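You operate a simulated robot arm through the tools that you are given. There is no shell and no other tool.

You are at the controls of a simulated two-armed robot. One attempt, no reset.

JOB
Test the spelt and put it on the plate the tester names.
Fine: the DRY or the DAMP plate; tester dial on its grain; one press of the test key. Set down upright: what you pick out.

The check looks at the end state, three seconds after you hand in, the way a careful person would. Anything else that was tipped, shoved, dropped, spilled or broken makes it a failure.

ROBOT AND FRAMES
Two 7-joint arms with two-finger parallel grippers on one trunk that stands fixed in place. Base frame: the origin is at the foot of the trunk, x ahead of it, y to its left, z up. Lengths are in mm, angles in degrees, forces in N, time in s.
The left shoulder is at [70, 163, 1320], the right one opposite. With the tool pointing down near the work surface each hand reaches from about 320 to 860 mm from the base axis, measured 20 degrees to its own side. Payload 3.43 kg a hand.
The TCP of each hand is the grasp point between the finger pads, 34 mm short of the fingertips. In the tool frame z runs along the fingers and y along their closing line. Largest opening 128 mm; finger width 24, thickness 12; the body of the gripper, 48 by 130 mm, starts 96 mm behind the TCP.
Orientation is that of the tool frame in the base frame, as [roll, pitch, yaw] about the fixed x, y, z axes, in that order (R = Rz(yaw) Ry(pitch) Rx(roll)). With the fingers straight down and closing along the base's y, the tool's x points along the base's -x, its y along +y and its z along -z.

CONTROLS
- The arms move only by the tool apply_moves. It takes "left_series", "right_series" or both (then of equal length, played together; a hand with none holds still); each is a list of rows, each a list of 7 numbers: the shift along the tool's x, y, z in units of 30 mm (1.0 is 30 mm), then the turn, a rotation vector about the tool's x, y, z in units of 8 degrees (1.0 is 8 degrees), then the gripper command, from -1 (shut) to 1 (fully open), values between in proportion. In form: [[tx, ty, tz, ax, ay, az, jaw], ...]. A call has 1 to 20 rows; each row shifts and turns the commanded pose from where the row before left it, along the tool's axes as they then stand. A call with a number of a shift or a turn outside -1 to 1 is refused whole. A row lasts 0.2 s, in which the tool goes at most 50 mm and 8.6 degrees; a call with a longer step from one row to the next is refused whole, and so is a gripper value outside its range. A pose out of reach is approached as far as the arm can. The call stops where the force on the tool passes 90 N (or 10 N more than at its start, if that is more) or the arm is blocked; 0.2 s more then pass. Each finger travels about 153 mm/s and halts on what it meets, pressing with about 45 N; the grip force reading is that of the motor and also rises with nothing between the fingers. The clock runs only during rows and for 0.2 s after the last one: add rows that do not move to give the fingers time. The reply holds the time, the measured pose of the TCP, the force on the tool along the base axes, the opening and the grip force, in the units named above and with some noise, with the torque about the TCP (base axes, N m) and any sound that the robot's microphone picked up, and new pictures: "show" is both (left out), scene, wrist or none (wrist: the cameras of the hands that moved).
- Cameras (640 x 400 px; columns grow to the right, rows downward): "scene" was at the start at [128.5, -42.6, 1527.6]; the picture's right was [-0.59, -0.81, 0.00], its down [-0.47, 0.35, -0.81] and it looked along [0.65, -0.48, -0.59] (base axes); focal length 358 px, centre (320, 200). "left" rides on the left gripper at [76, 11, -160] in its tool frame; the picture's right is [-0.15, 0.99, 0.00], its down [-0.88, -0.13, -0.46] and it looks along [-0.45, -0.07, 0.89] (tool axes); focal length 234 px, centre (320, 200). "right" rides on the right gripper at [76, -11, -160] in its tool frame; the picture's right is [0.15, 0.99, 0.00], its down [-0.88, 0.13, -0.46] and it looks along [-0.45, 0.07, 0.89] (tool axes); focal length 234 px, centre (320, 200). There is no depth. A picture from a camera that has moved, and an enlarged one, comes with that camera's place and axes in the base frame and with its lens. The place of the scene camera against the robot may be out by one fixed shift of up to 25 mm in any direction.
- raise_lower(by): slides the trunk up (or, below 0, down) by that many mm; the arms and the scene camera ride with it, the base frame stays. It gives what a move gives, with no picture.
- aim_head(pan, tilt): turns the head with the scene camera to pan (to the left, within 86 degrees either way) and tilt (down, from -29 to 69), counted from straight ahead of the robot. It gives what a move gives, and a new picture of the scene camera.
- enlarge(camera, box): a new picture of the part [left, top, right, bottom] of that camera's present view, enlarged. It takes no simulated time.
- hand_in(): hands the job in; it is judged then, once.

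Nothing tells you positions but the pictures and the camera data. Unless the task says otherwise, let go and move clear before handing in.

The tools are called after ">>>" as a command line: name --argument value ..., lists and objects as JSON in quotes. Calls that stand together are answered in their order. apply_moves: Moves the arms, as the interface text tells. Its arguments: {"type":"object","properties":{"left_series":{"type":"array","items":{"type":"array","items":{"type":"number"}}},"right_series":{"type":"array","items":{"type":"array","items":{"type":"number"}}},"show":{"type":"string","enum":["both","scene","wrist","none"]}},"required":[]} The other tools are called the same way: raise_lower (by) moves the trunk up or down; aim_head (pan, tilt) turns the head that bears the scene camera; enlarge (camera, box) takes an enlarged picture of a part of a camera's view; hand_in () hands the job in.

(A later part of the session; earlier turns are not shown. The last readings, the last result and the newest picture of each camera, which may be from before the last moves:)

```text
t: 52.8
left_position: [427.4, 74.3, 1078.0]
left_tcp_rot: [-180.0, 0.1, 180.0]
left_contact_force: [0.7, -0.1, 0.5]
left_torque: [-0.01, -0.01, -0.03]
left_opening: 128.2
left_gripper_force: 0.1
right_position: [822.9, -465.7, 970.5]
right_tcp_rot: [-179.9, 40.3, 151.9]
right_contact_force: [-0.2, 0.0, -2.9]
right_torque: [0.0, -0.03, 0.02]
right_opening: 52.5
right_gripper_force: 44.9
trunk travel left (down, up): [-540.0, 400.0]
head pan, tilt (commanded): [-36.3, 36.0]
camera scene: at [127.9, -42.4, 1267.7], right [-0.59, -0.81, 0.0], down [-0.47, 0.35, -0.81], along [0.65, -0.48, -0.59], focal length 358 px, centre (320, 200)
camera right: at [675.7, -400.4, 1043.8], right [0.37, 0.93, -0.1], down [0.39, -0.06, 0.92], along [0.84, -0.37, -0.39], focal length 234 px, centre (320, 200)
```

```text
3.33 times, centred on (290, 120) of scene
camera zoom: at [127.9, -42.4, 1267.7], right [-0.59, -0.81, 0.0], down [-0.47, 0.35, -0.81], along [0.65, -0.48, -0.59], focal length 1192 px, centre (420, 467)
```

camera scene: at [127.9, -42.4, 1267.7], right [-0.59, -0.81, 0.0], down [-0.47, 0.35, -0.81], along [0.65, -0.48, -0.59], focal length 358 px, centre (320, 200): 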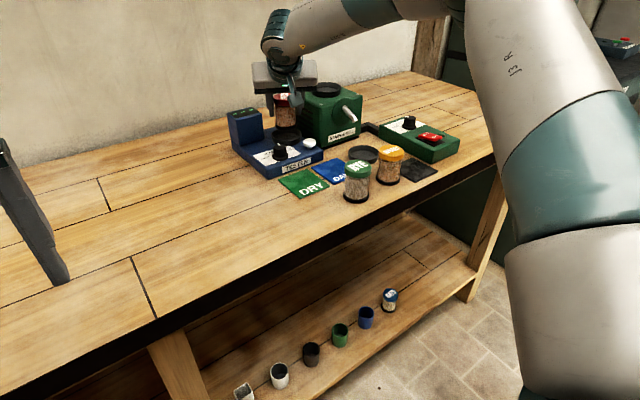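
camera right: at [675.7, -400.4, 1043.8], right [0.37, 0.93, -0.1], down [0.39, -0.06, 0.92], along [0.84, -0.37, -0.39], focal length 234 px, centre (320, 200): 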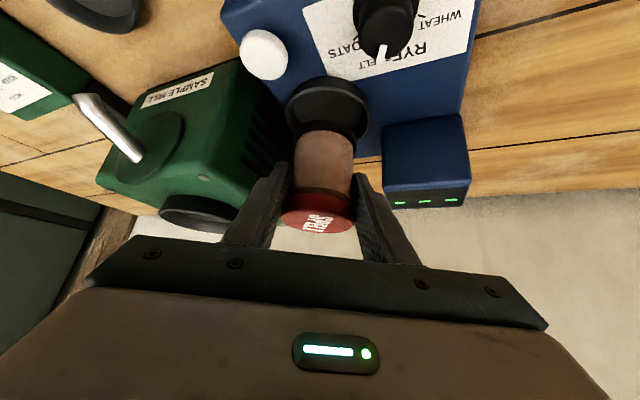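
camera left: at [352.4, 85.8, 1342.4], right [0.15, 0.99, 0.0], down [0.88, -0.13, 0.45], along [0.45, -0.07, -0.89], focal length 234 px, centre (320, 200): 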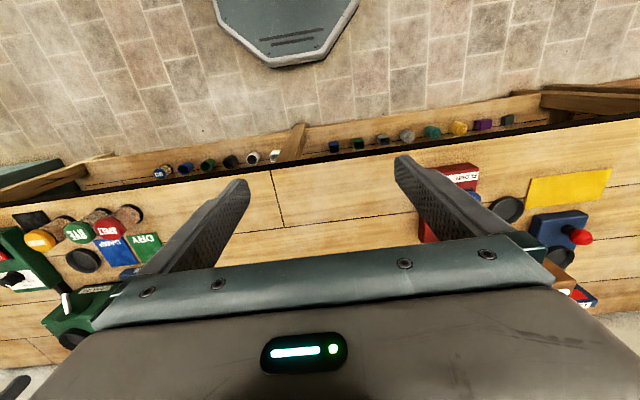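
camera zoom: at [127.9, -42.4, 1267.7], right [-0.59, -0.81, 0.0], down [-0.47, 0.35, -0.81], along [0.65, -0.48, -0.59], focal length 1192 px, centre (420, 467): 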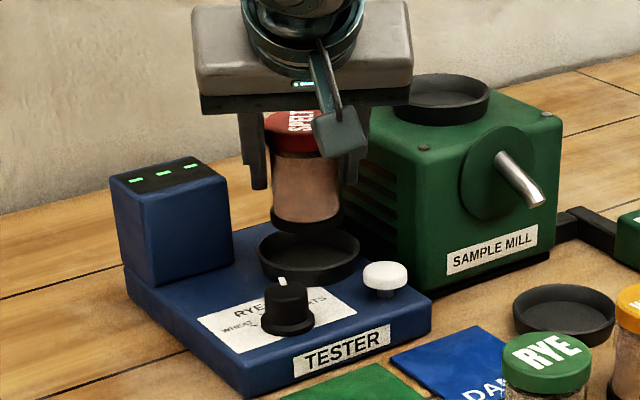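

The jar looks upright and centred over the dish to within ~1.5 mm. I lower it to just above expected contact.

>>> apply_moves --right_series '[[0.2156, 0.03, 0.2543, 0, 0, 0, -0.35], [0.2156, 0, 0.2543, 0, 0, 0, -0.35], [0.0647, 0, 0.0763, 0, 0, 0, -0.35], [0, 0, 0, 0, 0, 0, -0.35]]' --show "both"

```text
t: 53.8
left_position: [426.6, 73.7, 1077.7]
left_tcp_rot: [180.0, 0.1, -179.9]
left_contact_force: [0.1, 0.4, 0.0]
left_torque: [-0.01, 0.01, 0.03]
left_opening: 127.8
left_gripper_force: 0.1
right_position: [823.0, -466.4, 947.9]
right_tcp_rot: [-180.0, 40.2, 152.1]
right_contact_force: [0.0, 0.0, -2.5]
right_torque: [0.01, 0.02, 0.03]
right_opening: 52.7
right_gripper_force: 45.1
trunk travel left (down, up): [-540.0, 400.0]
head pan, tilt (commanded): [-36.3, 36.0]
camera scene: at [128.7, -42.6, 1267.6], right [-0.59, -0.81, 0.0], down [-0.47, 0.35, -0.81], along [0.65, -0.48, -0.59], focal length 358 px, centre (320, 200)
camera right: at [676.7, -399.7, 1019.5], right [0.37, 0.93, -0.1], down [0.4, -0.06, 0.92], along [0.84, -0.37, -0.39], focal length 234 px, centre (320, 200)
```

scene: 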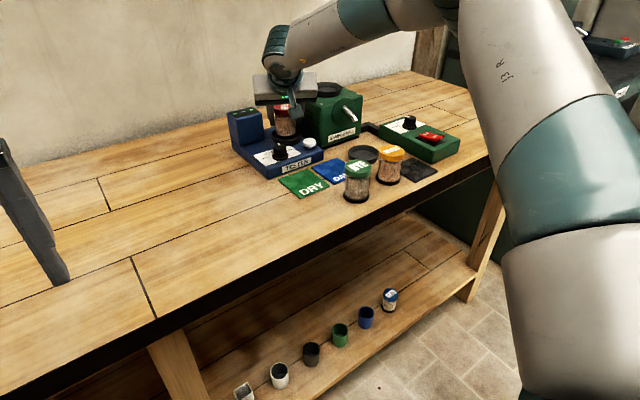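
right: 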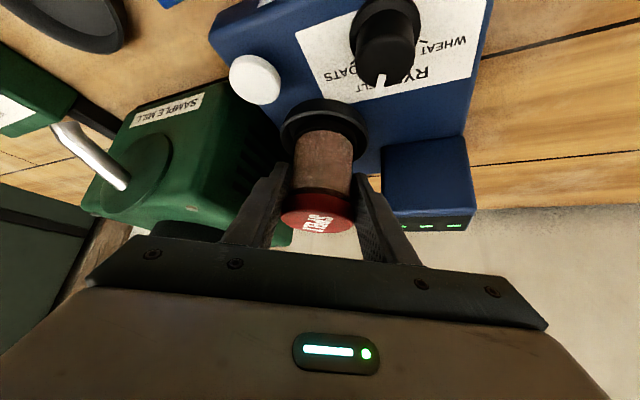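

>>> enlarge --camera "right" --box '[250, 80, 400, 250]'

>>> enlarge --camera "scene" --box '[230, 80, 330, 170]'

```text
2.35 times, centred on (325, 165) of right
camera zoom: at [676.7, -399.7, 1019.5], right [0.37, 0.93, -0.1], down [0.4, -0.06, 0.92], along [0.84, -0.37, -0.39], focal length 551 px, centre (308, 282)
```

zoom: 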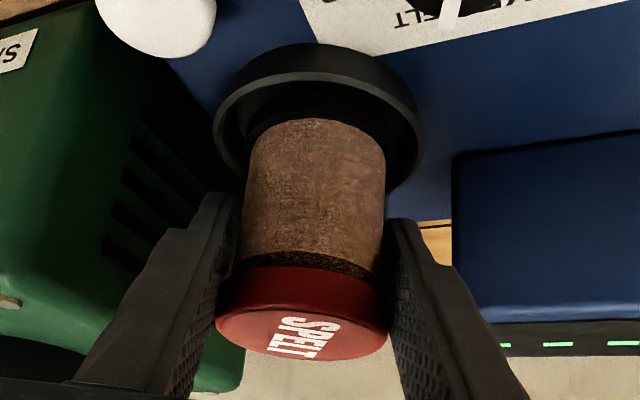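

```text
4.44 times, centred on (280, 125) of scene
camera zoom: at [128.7, -42.6, 1267.6], right [-0.59, -0.81, 0.0], down [-0.47, 0.35, -0.81], along [0.65, -0.48, -0.59], focal length 1589 px, centre (498, 533)
```

zoom: 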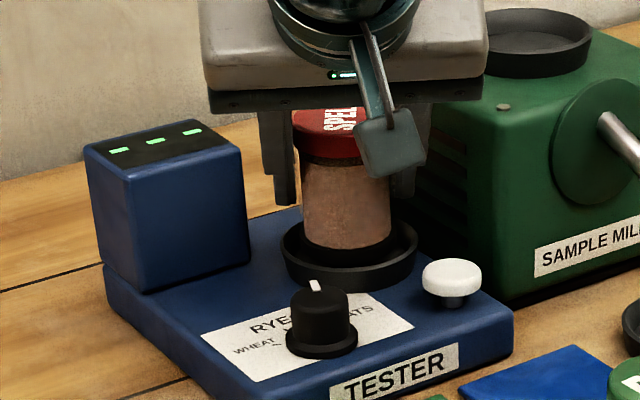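

The jar is inside the dish rim and centred. I continue down in small steps watching the force.

>>> apply_moves --right_series '[[0.0431, 0, 0.0509, 0, 0, 0, -0.35], [0.0431, 0, 0.0509, 0, 0, 0, -0.35], [0, 0, 0, 0, 0, 0, -0.35]]' --show "none"

>>> apply_moves --right_series '[[0.0431, 0, 0.0509, 0, 0, 0, -0.35], [0, 0, 0, 0, 0, 0, -0.35]]' --show "none"

```text
t: 54.6
left_position: [426.9, 72.8, 1078.1]
left_tcp_rot: [-180.0, 0.0, -179.9]
left_contact_force: [0.1, -0.3, -0.6]
left_torque: [0.0, -0.01, 0.02]
left_opening: 127.9
left_gripper_force: 0.1
right_position: [823.4, -465.5, 941.8]
right_tcp_rot: [-179.9, 40.2, 151.9]
right_contact_force: [-0.2, 0.4, -2.0]
right_torque: [0.0, 0.02, -0.02]
right_opening: 52.8
right_gripper_force: 44.7
trunk travel left (down, up): [-540.0, 400.0]
head pan, tilt (commanded): [-36.3, 36.0]
```

```text
t: 55.2
left_position: [425.7, 74.8, 1078.1]
left_tcp_rot: [179.9, 0.0, -180.0]
left_contact_force: [1.4, 0.9, -0.6]
left_torque: [0.02, 0.02, 0.04]
left_opening: 128.1
left_gripper_force: 0.0
right_position: [824.6, -467.5, 940.1]
right_tcp_rot: [-179.9, 40.1, 152.1]
right_contact_force: [0.1, 0.3, -1.8]
right_torque: [0.05, 0.0, 0.01]
right_opening: 52.8
right_gripper_force: 44.8
trunk travel left (down, up): [-540.0, 400.0]
head pan, tilt (commanded): [-36.3, 36.0]
```

No contact yet. I keep lowering in 2 mm steps.

>>> apply_moves --right_series '[[0.0431, 0, 0.0509, 0, 0, 0, -0.35], [0, 0, 0, 0, 0, 0, -0.35]]' --show "none"

>>> apply_moves --right_series '[[0.0431, 0, 0.0509, 0, 0, 0, -0.35], [0, 0, 0, 0, 0, 0, -0.35]]' --show "both"

```text
t: 55.8
left_position: [426.6, 73.1, 1078.0]
left_tcp_rot: [-180.0, 0.0, -179.9]
left_contact_force: [-0.4, 0.6, -0.8]
left_torque: [0.0, 0.02, -0.03]
left_opening: 128.0
left_gripper_force: 0.1
right_position: [822.7, -465.3, 938.7]
right_tcp_rot: [-179.9, 40.1, 152.1]
right_contact_force: [-0.1, -0.1, -2.4]
right_torque: [0.02, 0.01, -0.02]
right_opening: 52.9
right_gripper_force: 44.8
trunk travel left (down, up): [-540.0, 400.0]
head pan, tilt (commanded): [-36.3, 36.0]
```

```text
t: 56.4
left_position: [426.2, 75.8, 1077.9]
left_tcp_rot: [180.0, 0.0, -179.9]
left_contact_force: [-0.4, 0.4, -0.7]
left_torque: [0.02, 0.02, 0.01]
left_opening: 128.0
left_gripper_force: 0.1
right_position: [824.1, -464.6, 937.8]
right_tcp_rot: [-179.9, 40.2, 151.9]
right_contact_force: [0.2, 0.3, -1.9]
right_torque: [-0.03, -0.02, 0.02]
right_opening: 52.8
right_gripper_force: 45.2
trunk travel left (down, up): [-540.0, 400.0]
head pan, tilt (commanded): [-36.3, 36.0]
camera scene: at [128.7, -42.6, 1267.6], right [-0.59, -0.81, 0.0], down [-0.47, 0.35, -0.81], along [0.65, -0.48, -0.59], focal length 358 px, centre (320, 200)
camera right: at [676.4, -400.2, 1009.6], right [0.37, 0.93, -0.1], down [0.4, -0.06, 0.92], along [0.84, -0.37, -0.39], focal length 234 px, centre (320, 200)
```

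scene: 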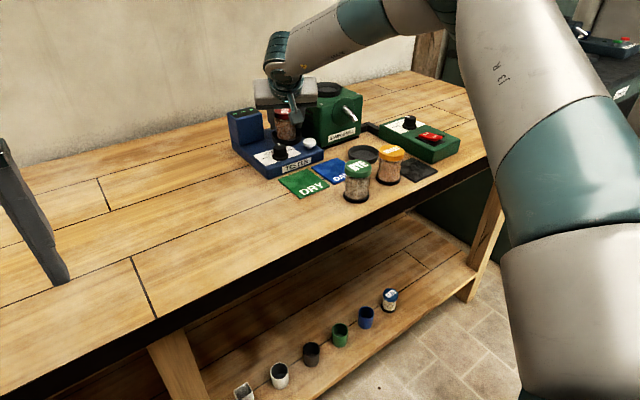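
right: 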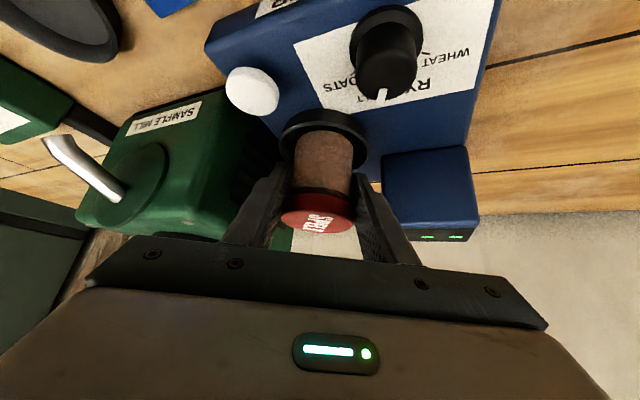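

Still no contact. I continue in small steps, staying alert for the fingertips nearing the rim.

>>> apply_moves --right_series '[[0.0323, 0, 0.0381, 0, 0, 0, -0.35], [0, 0, 0, 0, 0, 0, -0.35]]' --show "none"

>>> apply_moves --right_series '[[0.0323, 0, 0.0381, 0, 0, 0, -0.35], [0, 0, 0, 0, 0, 0, -0.35]]' --show "none"

>>> enlarge --camera "scene" --box '[230, 80, 330, 170]'

>>> enlarge --camera "right" --box '[250, 80, 400, 250]'

```text
t: 57.0
left_position: [426.1, 73.5, 1076.2]
left_tcp_rot: [-179.9, 0.1, -180.0]
left_contact_force: [-0.6, -0.3, 0.7]
left_torque: [0.02, 0.01, -0.02]
left_opening: 128.0
left_gripper_force: 0.0
right_position: [822.3, -466.7, 937.1]
right_tcp_rot: [-179.9, 40.4, 152.0]
right_contact_force: [-0.2, -1.2, 2.5]
right_torque: [-0.09, 0.06, -0.01]
right_opening: 52.7
right_gripper_force: 45.4
trunk travel left (down, up): [-540.0, 400.0]
head pan, tilt (commanded): [-36.3, 36.0]
```

```text
t: 57.6
left_position: [427.1, 75.0, 1078.1]
left_tcp_rot: [-179.9, 0.0, -179.9]
left_contact_force: [0.3, 0.0, -0.6]
left_torque: [0.01, 0.01, -0.03]
left_opening: 128.3
left_gripper_force: 0.0
right_position: [823.4, -464.8, 936.5]
right_tcp_rot: [179.9, 40.4, 152.1]
right_contact_force: [3.9, -2.7, 10.7]
right_torque: [-0.12, 0.08, 0.06]
right_opening: 52.7
right_gripper_force: 45.2
trunk travel left (down, up): [-540.0, 400.0]
head pan, tilt (commanded): [-36.3, 36.0]
```

```text
4.44 times, centred on (280, 125) of scene
camera zoom: at [127.5, -42.1, 1267.9], right [-0.59, -0.81, 0.0], down [-0.47, 0.35, -0.81], along [0.65, -0.48, -0.59], focal length 1589 px, centre (498, 533)
```

zoom: 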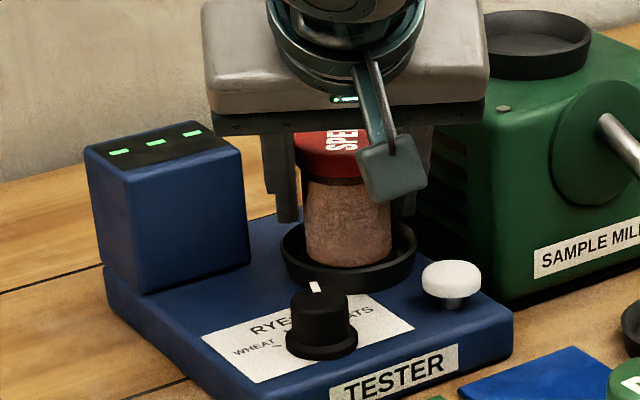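

```text
2.35 times, centred on (325, 165) of right
camera zoom: at [675.9, -399.9, 1009.0], right [0.37, 0.93, -0.1], down [0.39, -0.06, 0.92], along [0.84, -0.37, -0.38], focal length 551 px, centre (308, 282)
```

zoom: 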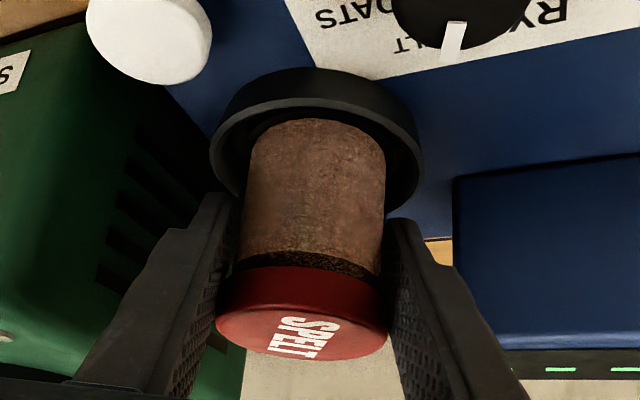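

Contact at TCP z≈937 (force now +10 N), with the jar base inside the dish. I relieve the push slightly and open to 64 mm to release.

>>> apply_moves --right_series '[[-0.0151, 0, -0.0178, 0, 0, 0, -0.35], [0, 0, 0, 0, 0, 0, -0.15], [0, 0, 0, 0, 0, 0, -0.05], [0, 0, 0, 0, 0, 0, 0], [0, 0, 0, 0, 0, 0, 0]]' --show "both"

```text
t: 58.8
left_position: [427.3, 73.6, 1078.4]
left_tcp_rot: [-179.9, 0.0, -179.9]
left_contact_force: [-0.4, 0.5, 0.1]
left_torque: [0.0, 0.03, 0.03]
left_opening: 128.0
left_gripper_force: 0.1
right_position: [823.4, -465.7, 935.2]
right_tcp_rot: [-179.9, 40.3, 151.9]
right_contact_force: [-0.8, -0.2, 0.4]
right_torque: [0.01, 0.01, 0.02]
right_opening: 63.9
right_gripper_force: 0.1
trunk travel left (down, up): [-540.0, 400.0]
head pan, tilt (commanded): [-36.3, 36.0]
camera scene: at [128.3, -42.4, 1267.6], right [-0.59, -0.81, 0.0], down [-0.47, 0.35, -0.81], along [0.65, -0.48, -0.59], focal length 358 px, centre (320, 200)
camera right: at [676.0, -400.1, 1007.7], right [0.37, 0.93, -0.1], down [0.4, -0.06, 0.92], along [0.84, -0.37, -0.39], focal length 234 px, centre (320, 200)
```

scene: 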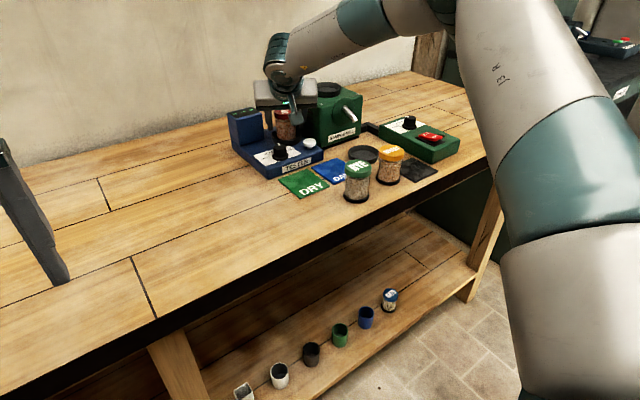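
right: 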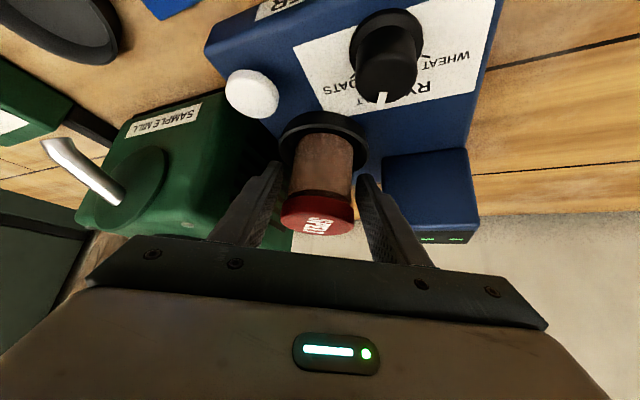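

Released; the jar stands in the dish. I back the hand out along the finger axis.

>>> apply_moves --right_series '[[0, 0, -0.4, 0, 0, 0, 0], [0, 0, -0.8, 0, 0, 0, 0], [0, 0, -1, 0, 0, 0, 0], [0, 0, -1, 0, 0, 0, 0], [0, 0, 0, 0, 0, 0, 0]]' --show "both"

```text
t: 60.0
left_position: [427.2, 74.4, 1077.6]
left_tcp_rot: [-180.0, -0.1, -179.9]
left_contact_force: [0.1, 0.1, 0.0]
left_torque: [0.03, 0.03, 0.0]
left_opening: 128.1
left_gripper_force: 0.1
right_position: [769.0, -436.0, 1008.8]
right_tcp_rot: [-179.9, 40.2, 152.0]
right_contact_force: [0.6, 0.0, 0.4]
right_torque: [0.0, -0.01, 0.03]
right_opening: 63.9
right_gripper_force: 0.1
trunk travel left (down, up): [-540.0, 400.0]
head pan, tilt (commanded): [-36.3, 36.0]
camera scene: at [129.3, -42.8, 1267.5], right [-0.59, -0.81, 0.0], down [-0.47, 0.35, -0.81], along [0.65, -0.48, -0.59], focal length 358 px, centre (320, 200)
camera right: at [621.9, -371.1, 1080.9], right [0.37, 0.93, -0.1], down [0.4, -0.06, 0.92], along [0.84, -0.37, -0.39], focal length 234 px, centre (320, 200)
```

scene: 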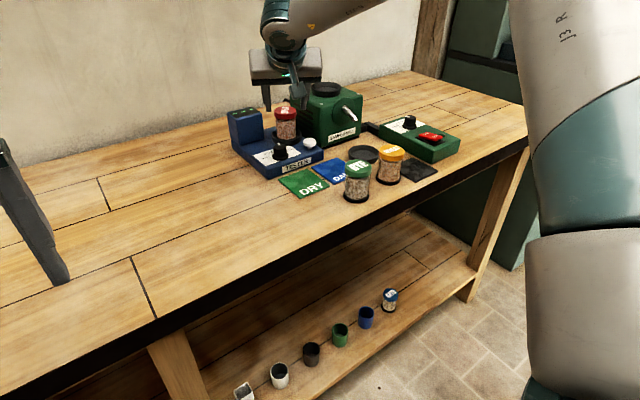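
right: 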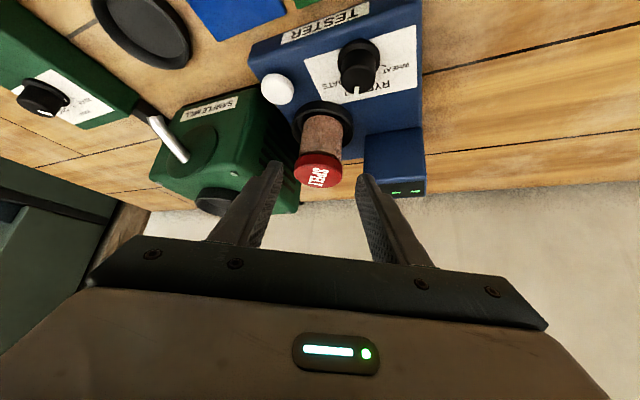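

>>> enlarge --camera "scene" --box '[220, 80, 330, 180]'

>>> enlarge --camera "right" --box '[240, 30, 440, 210]'

```text
4.00 times, centred on (275, 130) of scene
camera zoom: at [129.3, -42.8, 1267.5], right [-0.59, -0.81, 0.0], down [-0.47, 0.35, -0.81], along [0.65, -0.48, -0.59], focal length 1430 px, centre (500, 480)
```

zoom: 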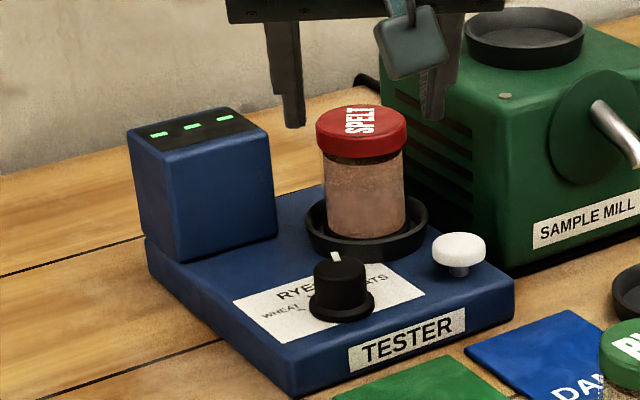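

```text
2.22 times, centred on (340, 120) of right
camera zoom: at [621.9, -371.1, 1080.9], right [0.37, 0.93, -0.1], down [0.4, -0.06, 0.92], along [0.84, -0.37, -0.39], focal length 520 px, centre (276, 378)
```

zoom: 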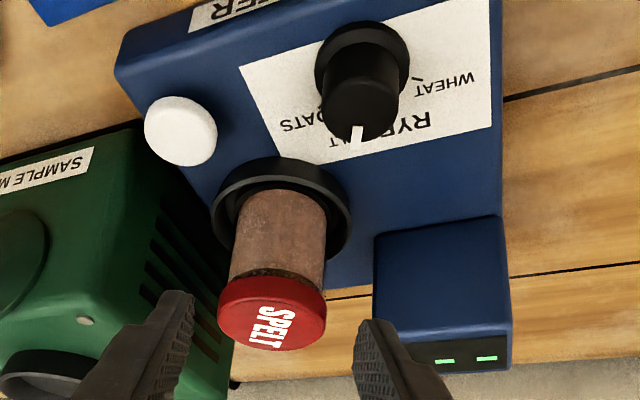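

SPELT stands upright in the dish and the dial still points at SPELT. Next I close the fingers, reduce the lean to 16°, and hover above the white key (≈[755.5, -488.5, 898]).

>>> apply_moves --right_series '[[0, 0, -0.3, 0, 1, 0, -0.5], [0, 0, 0, 0, 1, 0, -1], [0, 0, 0, 0, 1, 0, -1], [-0.073, -0.88, 0.3, 0, 0, 0, -1], [-0.073, -0.88, 0.61, 0, 0, 0, -1], [0, 0, 0, 0, 0, 0, -1]]' --show "both"

```text
t: 61.4
left_position: [427.0, 73.8, 1078.9]
left_tcp_rot: [-180.0, -0.1, -179.9]
left_contact_force: [0.2, 0.0, 0.6]
left_torque: [-0.04, 0.02, -0.01]
left_opening: 128.0
left_gripper_force: 0.1
right_position: [748.3, -486.1, 991.1]
right_tcp_rot: [-179.9, 16.2, 152.0]
right_contact_force: [0.9, -0.6, -0.5]
right_torque: [0.01, -0.02, 0.0]
right_opening: 0.0
right_gripper_force: 33.2
trunk travel left (down, up): [-540.0, 400.0]
head pan, tilt (commanded): [-36.3, 36.0]
camera scene: at [128.4, -41.8, 1267.7], right [-0.59, -0.81, 0.0], down [-0.47, 0.35, -0.81], along [0.65, -0.48, -0.59], focal length 358 px, centre (320, 200)
camera right: at [640.1, -440.2, 1122.5], right [0.34, 0.94, -0.04], down [0.7, -0.22, 0.68], along [0.63, -0.26, -0.73], focal length 234 px, centre (320, 200)
```

scene: 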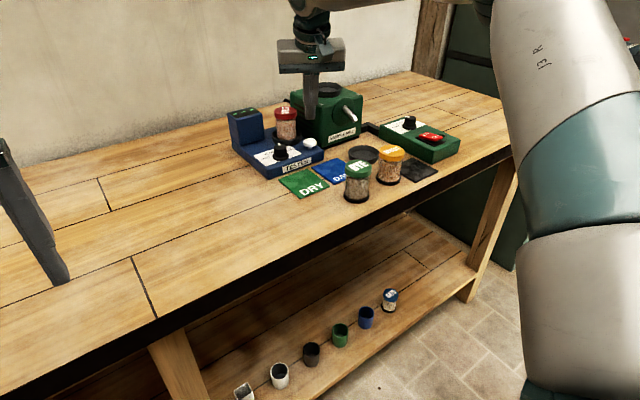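
right: 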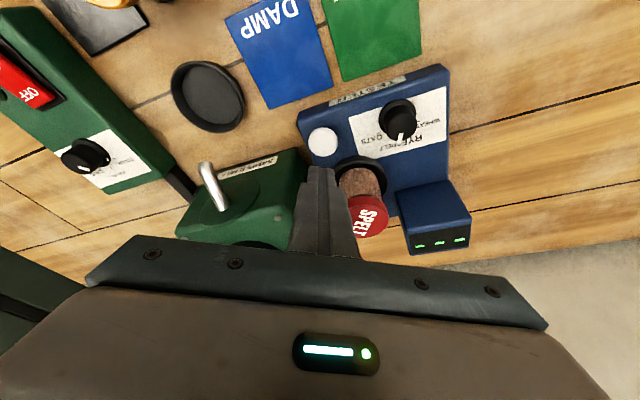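

The closed fingertips hover near the key. I zoom to fix the key's position relative to the tips.

>>> enlarge --camera "right" --box '[270, 90, 390, 220]'

>>> enlarge --camera "scene" --box '[230, 60, 370, 180]'

```text
3.08 times, centred on (330, 155) of right
camera zoom: at [640.1, -440.2, 1122.5], right [0.34, 0.94, -0.04], down [0.7, -0.22, 0.68], along [0.63, -0.26, -0.73], focal length 720 px, centre (289, 338)
```

zoom: 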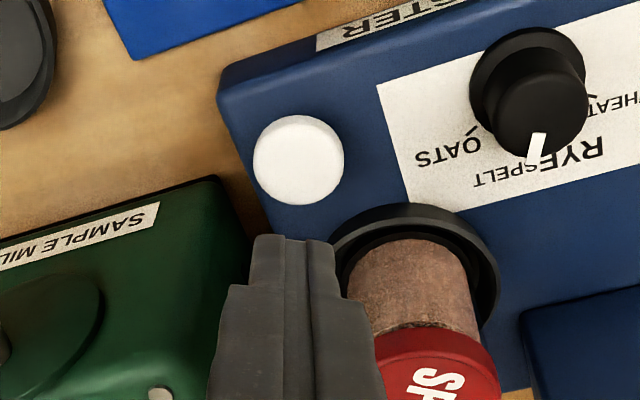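

```text
3.33 times, centred on (300, 120) of scene
camera zoom: at [128.4, -41.8, 1267.7], right [-0.59, -0.81, 0.0], down [-0.47, 0.35, -0.81], along [0.65, -0.48, -0.59], focal length 1192 px, centre (387, 467)
```

zoom: 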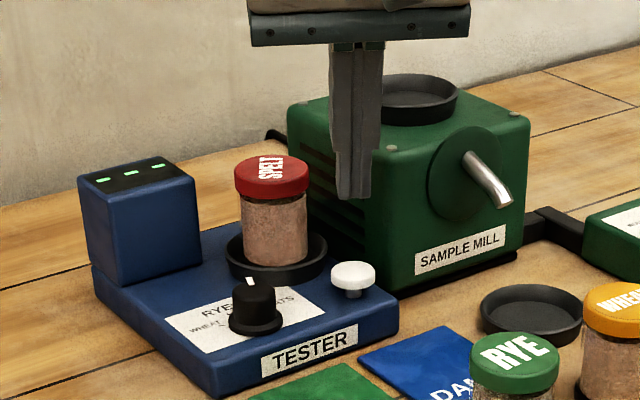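

Key centre refines to [756, -488]. I lower the closed tips to just above it (TCP z≈941).

>>> apply_moves --right_series '[[0.08, 0.028, 0.862, 0, 0, 0, -1], [0.08, 0.028, 0.85, 0, 0, 0, -1], [0, 0, 0, 0, 0, 0, -1]]' --show "both"

```text
t: 62.2
left_position: [425.4, 74.7, 1078.0]
left_tcp_rot: [-179.9, 0.1, -179.9]
left_contact_force: [0.0, 0.0, -0.8]
left_torque: [0.01, -0.02, 0.02]
left_opening: 128.0
left_gripper_force: 0.0
right_position: [759.0, -488.7, 939.6]
right_tcp_rot: [-179.9, 16.3, 152.0]
right_contact_force: [-0.7, 0.5, 0.0]
right_torque: [0.0, -0.01, -0.02]
right_opening: 0.1
right_gripper_force: 33.3
trunk travel left (down, up): [-540.0, 400.0]
head pan, tilt (commanded): [-36.3, 36.0]
camera scene: at [128.1, -42.4, 1267.7], right [-0.59, -0.81, 0.0], down [-0.47, 0.35, -0.81], along [0.65, -0.48, -0.59], focal length 358 px, centre (320, 200)
camera right: at [649.3, -443.4, 1071.1], right [0.34, 0.94, -0.04], down [0.69, -0.22, 0.68], along [0.63, -0.26, -0.73], focal length 234 px, centre (320, 200)
```

scene: 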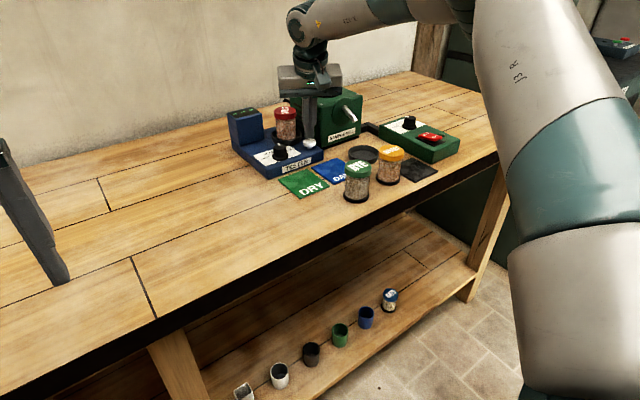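
right: 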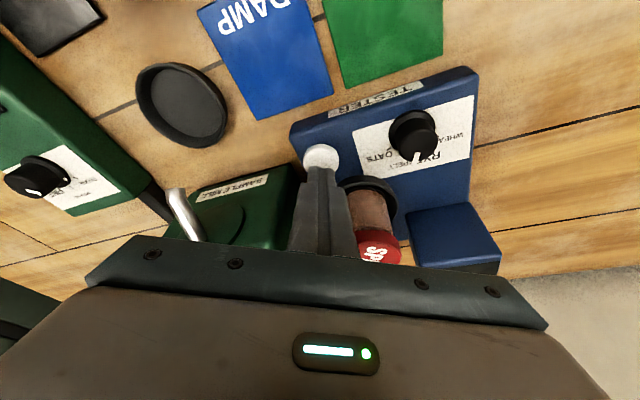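

>>> enlarge --camera "scene" --box '[260, 90, 350, 170]'

>>> enlarge --camera "right" --box '[270, 120, 380, 220]'

```text
5.00 times, centred on (305, 130) of scene
camera zoom: at [128.1, -42.4, 1267.7], right [-0.59, -0.81, 0.0], down [-0.47, 0.35, -0.81], along [0.65, -0.48, -0.59], focal length 1788 px, centre (395, 550)
```

zoom: 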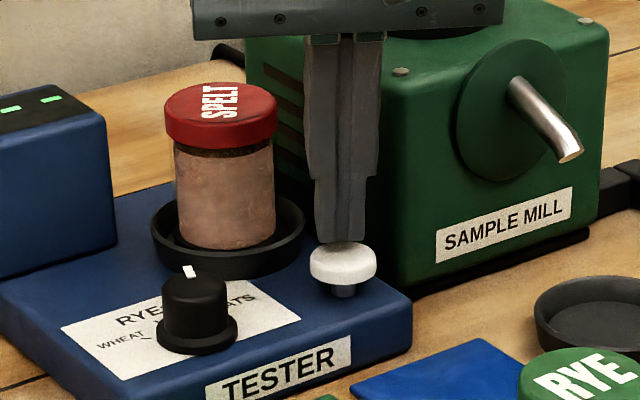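

```text
4.00 times, centred on (325, 170) of right
camera zoom: at [649.3, -443.4, 1071.1], right [0.34, 0.94, -0.04], down [0.69, -0.22, 0.68], along [0.63, -0.26, -0.73], focal length 937 px, centre (300, 320)
```

zoom: 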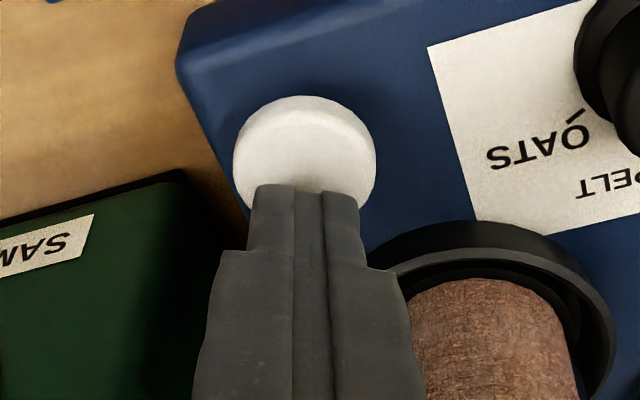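

The tips are just above the key. I press down gradually, checking force and sound.

>>> apply_moves --right_series '[[0.0186, 0, 0.064, 0, 0, 0, -1], [0.0186, 0, 0.064, 0, 0, 0, -1], [0, 0, 0, 0, 0, 0, -1]]' --show "none"

>>> apply_moves --right_series '[[0.014, 0, 0.048, 0, 0, 0, -1], [0, 0, 0, 0, 0, 0, -1]]' --show "none"

>>> enlarge --camera "scene" --box '[220, 90, 350, 170]'

```text
t: 63.0
left_position: [425.6, 73.3, 1079.2]
left_tcp_rot: [180.0, 0.0, -179.8]
left_contact_force: [0.7, -0.6, 0.2]
left_torque: [-0.02, -0.03, 0.03]
left_opening: 128.0
left_gripper_force: 0.1
right_position: [758.8, -488.5, 935.3]
right_tcp_rot: [-180.0, 16.2, 152.1]
right_contact_force: [-0.2, -0.9, 0.9]
right_torque: [0.0, 0.0, 0.01]
right_opening: 0.0
right_gripper_force: 32.9
trunk travel left (down, up): [-540.0, 400.0]
head pan, tilt (commanded): [-36.3, 36.0]
```

```text
t: 63.6
left_position: [426.4, 74.7, 1077.4]
left_tcp_rot: [-180.0, 0.0, -179.9]
left_contact_force: [-0.5, 0.8, 0.0]
left_torque: [0.02, 0.01, 0.03]
left_opening: 127.7
left_gripper_force: 0.1
right_position: [757.3, -488.4, 934.5]
right_tcp_rot: [-179.9, 16.3, 152.0]
right_contact_force: [-1.2, 0.2, 1.3]
right_torque: [0.02, 0.04, -0.04]
right_opening: 0.0
right_gripper_force: 32.7
trunk travel left (down, up): [-540.0, 400.0]
head pan, tilt (commanded): [-36.3, 36.0]
```

```text
4.92 times, centred on (285, 130) of scene
camera zoom: at [128.1, -42.4, 1267.7], right [-0.59, -0.81, 0.0], down [-0.47, 0.35, -0.81], along [0.65, -0.48, -0.59], focal length 1760 px, centre (492, 545)
```

zoom: 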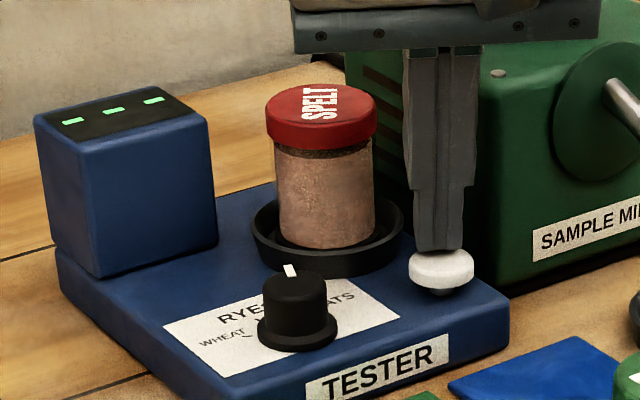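

The key has started to move (about 1 N). I keep pressing the same stroke deeper without lifting.

>>> apply_moves --right_series '[[0.014, 0, 0.048, 0, 0, 0, -1], [0, 0, 0, 0, 0, 0, -1]]' --show "scene"

>>> enlarge --camera "scene" --box '[220, 90, 350, 170]'

```text
t: 64.2
left_position: [426.3, 75.4, 1076.7]
left_tcp_rot: [180.0, 0.0, 180.0]
left_contact_force: [0.6, 0.9, 0.1]
left_torque: [-0.01, 0.01, -0.03]
left_opening: 127.7
left_gripper_force: 0.0
right_position: [758.3, -489.5, 933.0]
right_tcp_rot: [180.0, 16.3, 151.9]
right_contact_force: [-0.2, 0.7, 2.1]
right_torque: [-0.01, 0.07, -0.07]
right_opening: 0.0
right_gripper_force: 33.6
trunk travel left (down, up): [-540.0, 400.0]
head pan, tilt (commanded): [-36.3, 36.0]
heard: click
camera scene: at [128.2, -42.3, 1267.7], right [-0.59, -0.81, 0.0], down [-0.47, 0.35, -0.81], along [0.65, -0.48, -0.59], focal length 358 px, centre (320, 200)
```

scene: 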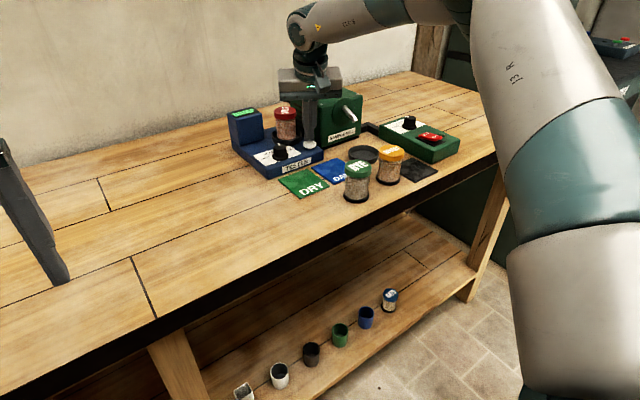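

```text
4.92 times, centred on (285, 130) of scene
camera zoom: at [128.2, -42.3, 1267.7], right [-0.59, -0.81, 0.0], down [-0.47, 0.35, -0.81], along [0.65, -0.48, -0.59], focal length 1760 px, centre (492, 545)
```

zoom: 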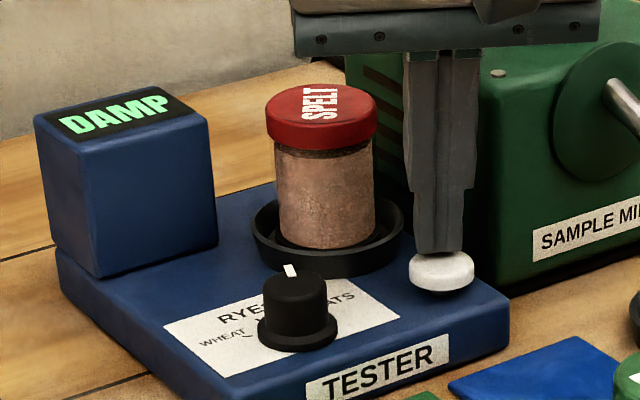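

The tester clicked once and shows DAMP. I lift straight off the key and return to the standby pose in front of the jar, with 40° lean and fingers open.

>>> apply_moves --right_series '[[-0.2325, 0, -0.8, 0, 0, 0, -1], [-0.2325, 0, -0.8, 0, 0, 0, -1], [-0.1, 0, -0.3, 0, 0, 0, -1], [0.158, 0.873, -0.375, 0, 0, 0, -1], [0.158, 0.873, -0.375, 0, 0, 0, -0.5], [0, 0, 0, 0, -1, 0, 0], [0, 0, 0, 0, -1, 0, 0], [0, 0, 0, 0, -1, 0, 0], [0, 0, 0, 0, 0, 0, 0]]' --show "both"

```text
t: 66.2
left_position: [426.9, 73.8, 1076.7]
left_tcp_rot: [180.0, 0.0, -179.9]
left_contact_force: [0.1, 0.1, -0.8]
left_torque: [0.03, -0.03, -0.01]
left_opening: 128.1
left_gripper_force: 0.0
right_position: [769.6, -436.1, 1011.3]
right_tcp_rot: [-179.9, 40.3, 152.0]
right_contact_force: [0.4, 0.5, 0.7]
right_torque: [0.02, 0.04, 0.0]
right_opening: 64.1
right_gripper_force: 0.1
trunk travel left (down, up): [-540.0, 400.0]
head pan, tilt (commanded): [-36.3, 36.0]
camera scene: at [128.6, -42.4, 1267.6], right [-0.59, -0.81, 0.0], down [-0.47, 0.35, -0.81], along [0.65, -0.48, -0.59], focal length 358 px, centre (320, 200)
camera right: at [622.7, -370.0, 1083.4], right [0.37, 0.93, -0.1], down [0.39, -0.06, 0.92], along [0.84, -0.37, -0.39], focal length 234 px, centre (320, 200)
```

scene: 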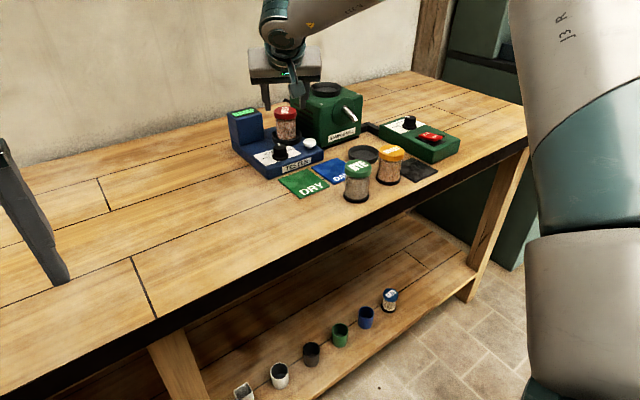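
right: 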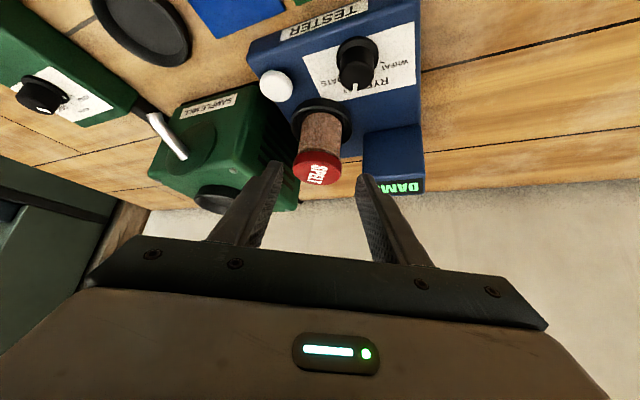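

I return along the same axis to the grasp position around the jar.

>>> apply_moves --right_series '[[0.05, -0.02, 0.8, 0, 0, 0, 0], [0, 0, 0.8, 0, 0, 0, 0], [0, 0, 0.8, 0, 0, 0, 0], [0, 0, 0.5, 0, 0, 0, 0], [0, 0, 0.3, 0, 0, 0, 0], [0, 0, 0, 0, 0, 0, 0]]' --show "wrist"

>>> enlarge --camera "right" --box '[230, 80, 400, 250]'

>>> enlarge --camera "scene" --box '[220, 80, 330, 170]'

```text
t: 67.6
left_position: [426.0, 74.0, 1077.6]
left_tcp_rot: [179.9, -0.1, -180.0]
left_contact_force: [-0.1, -0.7, 0.4]
left_torque: [0.04, -0.01, -0.01]
left_opening: 128.1
left_gripper_force: 0.1
right_position: [823.0, -464.7, 936.1]
right_tcp_rot: [-179.9, 40.3, 151.9]
right_contact_force: [0.4, 0.2, -0.4]
right_torque: [0.02, 0.0, 0.0]
right_opening: 64.1
right_gripper_force: 0.1
trunk travel left (down, up): [-540.0, 400.0]
head pan, tilt (commanded): [-36.3, 36.0]
camera right: at [676.3, -398.9, 1009.4], right [0.37, 0.93, -0.1], down [0.39, -0.06, 0.92], along [0.84, -0.37, -0.39], focal length 234 px, centre (320, 200)
```

right: 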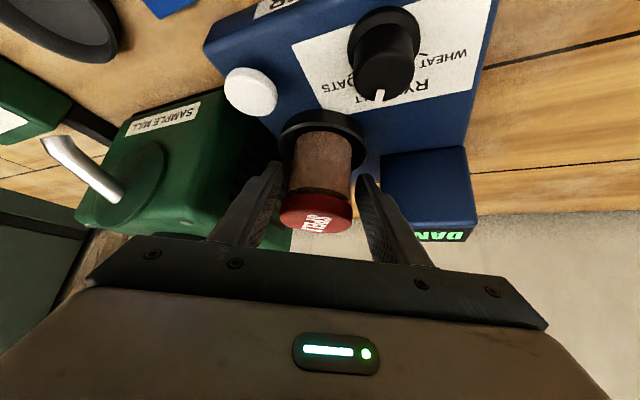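

```text
2.35 times, centred on (315, 165) of right
camera zoom: at [676.3, -398.9, 1009.4], right [0.37, 0.93, -0.1], down [0.39, -0.06, 0.92], along [0.84, -0.37, -0.39], focal length 551 px, centre (332, 282)
```

zoom: 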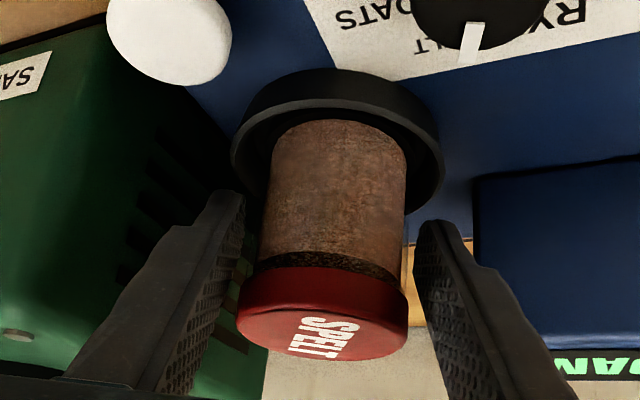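

```text
4.44 times, centred on (275, 125) of scene
camera zoom: at [128.4, -42.4, 1267.6], right [-0.59, -0.81, 0.0], down [-0.47, 0.35, -0.81], along [0.65, -0.48, -0.59], focal length 1589 px, centre (520, 533)
```

zoom: 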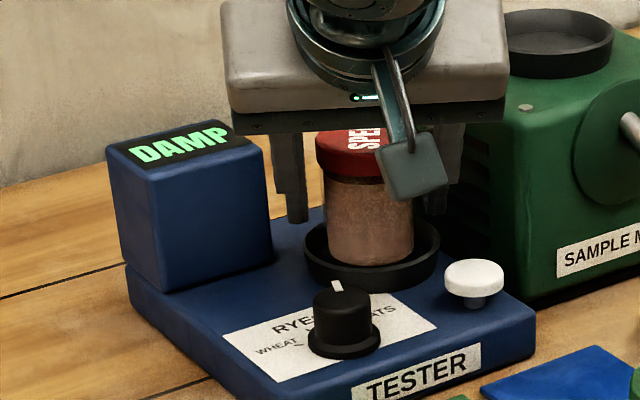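

Jar is between the fingers as before. I close and lift it out of the dish.

>>> apply_moves --right_series '[[0, 0, 0, 0, 0, 0, -0.2], [0, 0, 0, 0, 0, 0, -0.35], [0, 0, 0, 0, 0, 0, -0.35], [-0.215, 0, -0.255, 0, 0, 0, -0.35], [-0.43, 0, -0.509, 0, 0, 0, -0.35], [0, 0, 0, 0, 0, 0, -0.35]]' --show "both"

```text
t: 69.0
left_position: [427.4, 73.7, 1078.1]
left_tcp_rot: [180.0, -0.1, -179.8]
left_contact_force: [0.2, -0.1, 0.5]
left_torque: [0.01, 0.03, -0.02]
left_opening: 127.9
left_gripper_force: 0.0
right_position: [822.4, -464.1, 965.0]
right_tcp_rot: [-179.9, 40.2, 152.1]
right_contact_force: [1.0, 0.2, -2.0]
right_torque: [0.01, 0.02, -0.04]
right_opening: 52.6
right_gripper_force: 45.5
trunk travel left (down, up): [-540.0, 400.0]
head pan, tilt (commanded): [-36.3, 36.0]
camera scene: at [129.2, -42.9, 1267.5], right [-0.59, -0.81, 0.0], down [-0.47, 0.35, -0.81], along [0.65, -0.48, -0.59], focal length 358 px, centre (320, 200)
camera right: at [675.8, -398.9, 1038.9], right [0.37, 0.93, -0.1], down [0.4, -0.06, 0.92], along [0.84, -0.37, -0.39], focal length 234 px, centre (320, 200)
```

scene: 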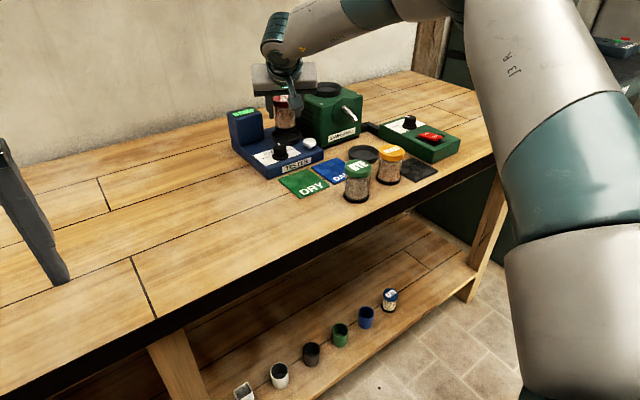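
right: 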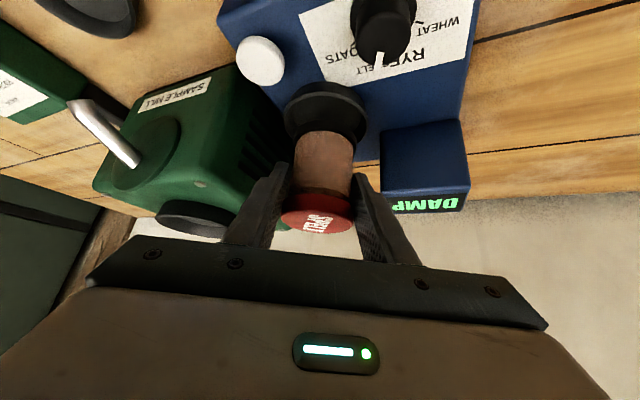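

SPELT is in hand again. The tester said DAMP, so I raise the jar, carry it back and over the blue DAMP plate (centre ≈ [674.5, -504.5]) and turn the tool to heading +x.

>>> apply_moves --right_series '[[-0.43, 0, -0.51, 0, 0, 0, -0.35], [-0.43, 0, -0.51, 0, 0, 0, -0.35], [0.618, -0.429, -0.523, 0, 0, 0, -0.35], [0.618, -0.429, -0.523, 0, 0, 0, -0.35], [0.618, -0.429, -0.523, 0, 0, 0, -0.35], [0.618, -0.429, -0.523, 0, 0, 0, -0.35], [0.255, -0.938, -0.215, 0, 0, 0, -0.35], [0.255, -0.938, -0.215, 0, 0, 0, -0.35], [0, 0, 0, -0.6455, 0, -0.7638, -0.35], [0, 0, 0, -0.6455, 0, -0.7638, -0.35], [0, 0, 0, -0.6455, 0, -0.7638, -0.35], [0, 0, 0, -0.323, 0, -0.382, -0.35], [0, 0, 0, 0, 0, 0, -0.35]]' --show "both"

```text
t: 71.8
left_position: [427.5, 73.7, 1078.4]
left_tcp_rot: [179.9, 0.0, -179.9]
left_contact_force: [0.0, -0.6, -0.4]
left_torque: [0.01, 0.03, 0.0]
left_opening: 127.8
left_gripper_force: 0.0
right_position: [669.2, -504.2, 1005.3]
right_tcp_rot: [-179.9, 40.2, -179.9]
right_contact_force: [0.4, 0.2, -1.7]
right_torque: [-0.03, 0.0, -0.01]
right_opening: 52.7
right_gripper_force: 45.2
trunk travel left (down, up): [-540.0, 400.0]
head pan, tilt (commanded): [-36.3, 36.0]
camera scene: at [128.6, -42.4, 1267.6], right [-0.59, -0.81, 0.0], down [-0.47, 0.35, -0.81], along [0.65, -0.48, -0.59], focal length 358 px, centre (320, 200)
camera right: at [508.8, -516.1, 1079.7], right [-0.11, 0.99, -0.1], down [0.38, 0.13, 0.92], along [0.92, 0.07, -0.39], focal length 234 px, centre (320, 200)
```

scene: 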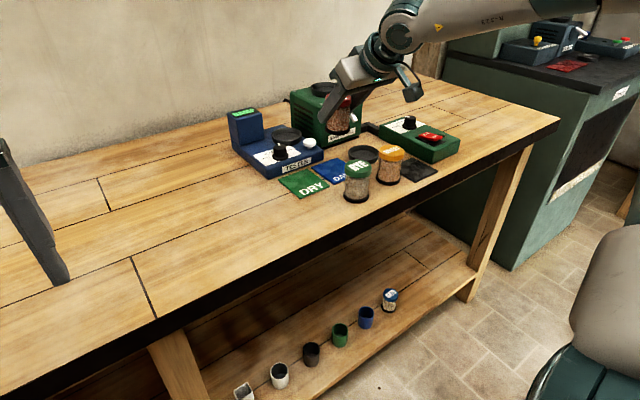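
right: 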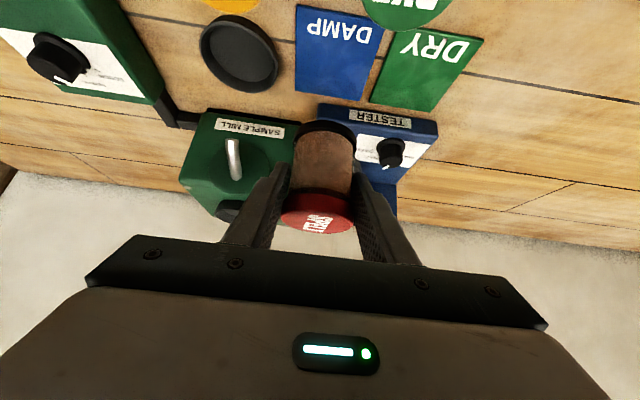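

The jar hovers over DAMP (jar axis ≈ [674, -504]). I descend vertically to about 20 mm above the plate and check.

>>> apply_moves --right_series '[[0.43, 0, 0.509, 0, 0, 0, -0.35], [0.43, 0, 0.509, 0, 0, 0, -0.35], [0.43, 0, 0.509, 0, 0, 0, -0.35], [0.43, 0, 0.509, 0, 0, 0, -0.35], [0, 0, 0, 0, 0, 0, -0.35]]' --show "both"

>>> enlarge --camera "scene" --box '[280, 90, 420, 210]'

>>> enlarge --camera "right" --box '[220, 60, 420, 250]'

```text
t: 73.0
left_position: [426.7, 74.5, 1078.3]
left_tcp_rot: [-179.9, 0.0, -179.9]
left_contact_force: [0.4, 0.3, 0.3]
left_torque: [-0.04, -0.02, -0.01]
left_opening: 128.2
left_gripper_force: 0.0
right_position: [669.6, -504.8, 925.1]
right_tcp_rot: [-179.8, 40.2, 180.0]
right_contact_force: [-0.1, -0.3, -2.5]
right_torque: [0.01, 0.05, -0.01]
right_opening: 52.5
right_gripper_force: 45.2
trunk travel left (down, up): [-540.0, 400.0]
head pan, tilt (commanded): [-36.3, 36.0]
camera scene: at [128.3, -42.5, 1267.7], right [-0.59, -0.81, 0.0], down [-0.47, 0.35, -0.81], along [0.65, -0.48, -0.59], focal length 358 px, centre (320, 200)
camera right: at [508.2, -516.1, 999.1], right [-0.11, 0.99, -0.1], down [0.38, 0.13, 0.92], along [0.92, 0.07, -0.39], focal length 234 px, centre (320, 200)
```

scene: 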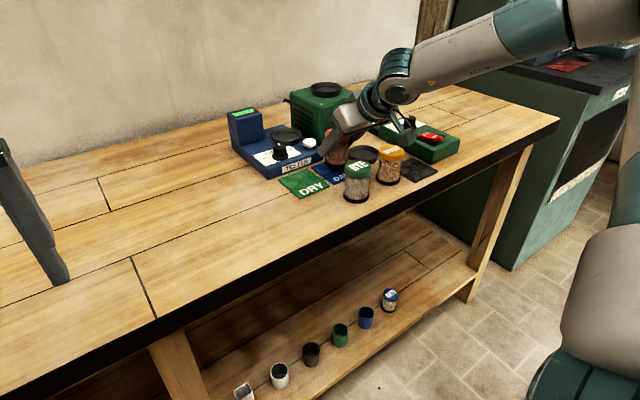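
right: 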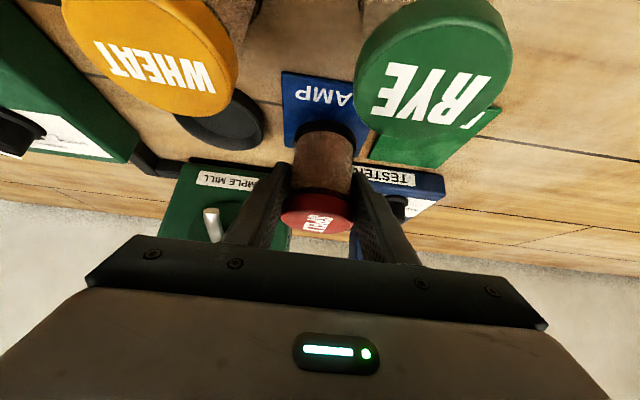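

```text
3.33 times, centred on (350, 150) of scene
camera zoom: at [128.3, -42.5, 1267.7], right [-0.59, -0.81, 0.0], down [-0.47, 0.35, -0.81], along [0.65, -0.48, -0.59], focal length 1192 px, centre (220, 367)
```

zoom: 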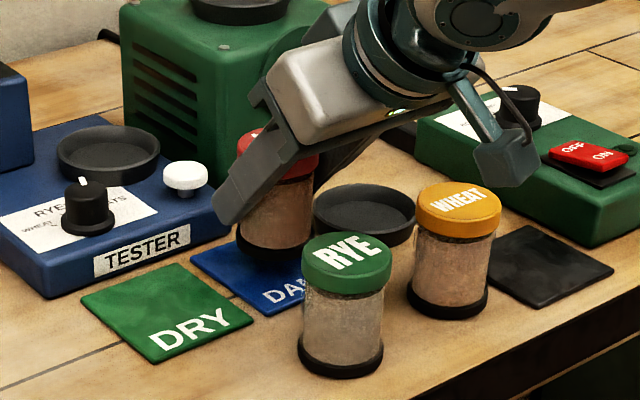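

```text
2.11 times, centred on (320, 155) of right
camera zoom: at [508.2, -516.1, 999.1], right [-0.11, 0.99, -0.1], down [0.38, 0.13, 0.92], along [0.92, 0.07, -0.39], focal length 493 px, centre (320, 295)
```

zoom: 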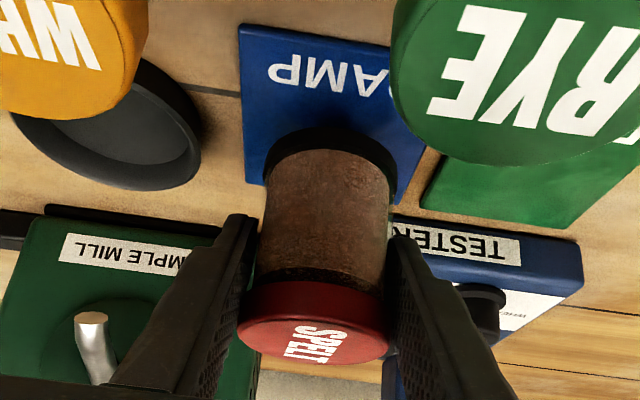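

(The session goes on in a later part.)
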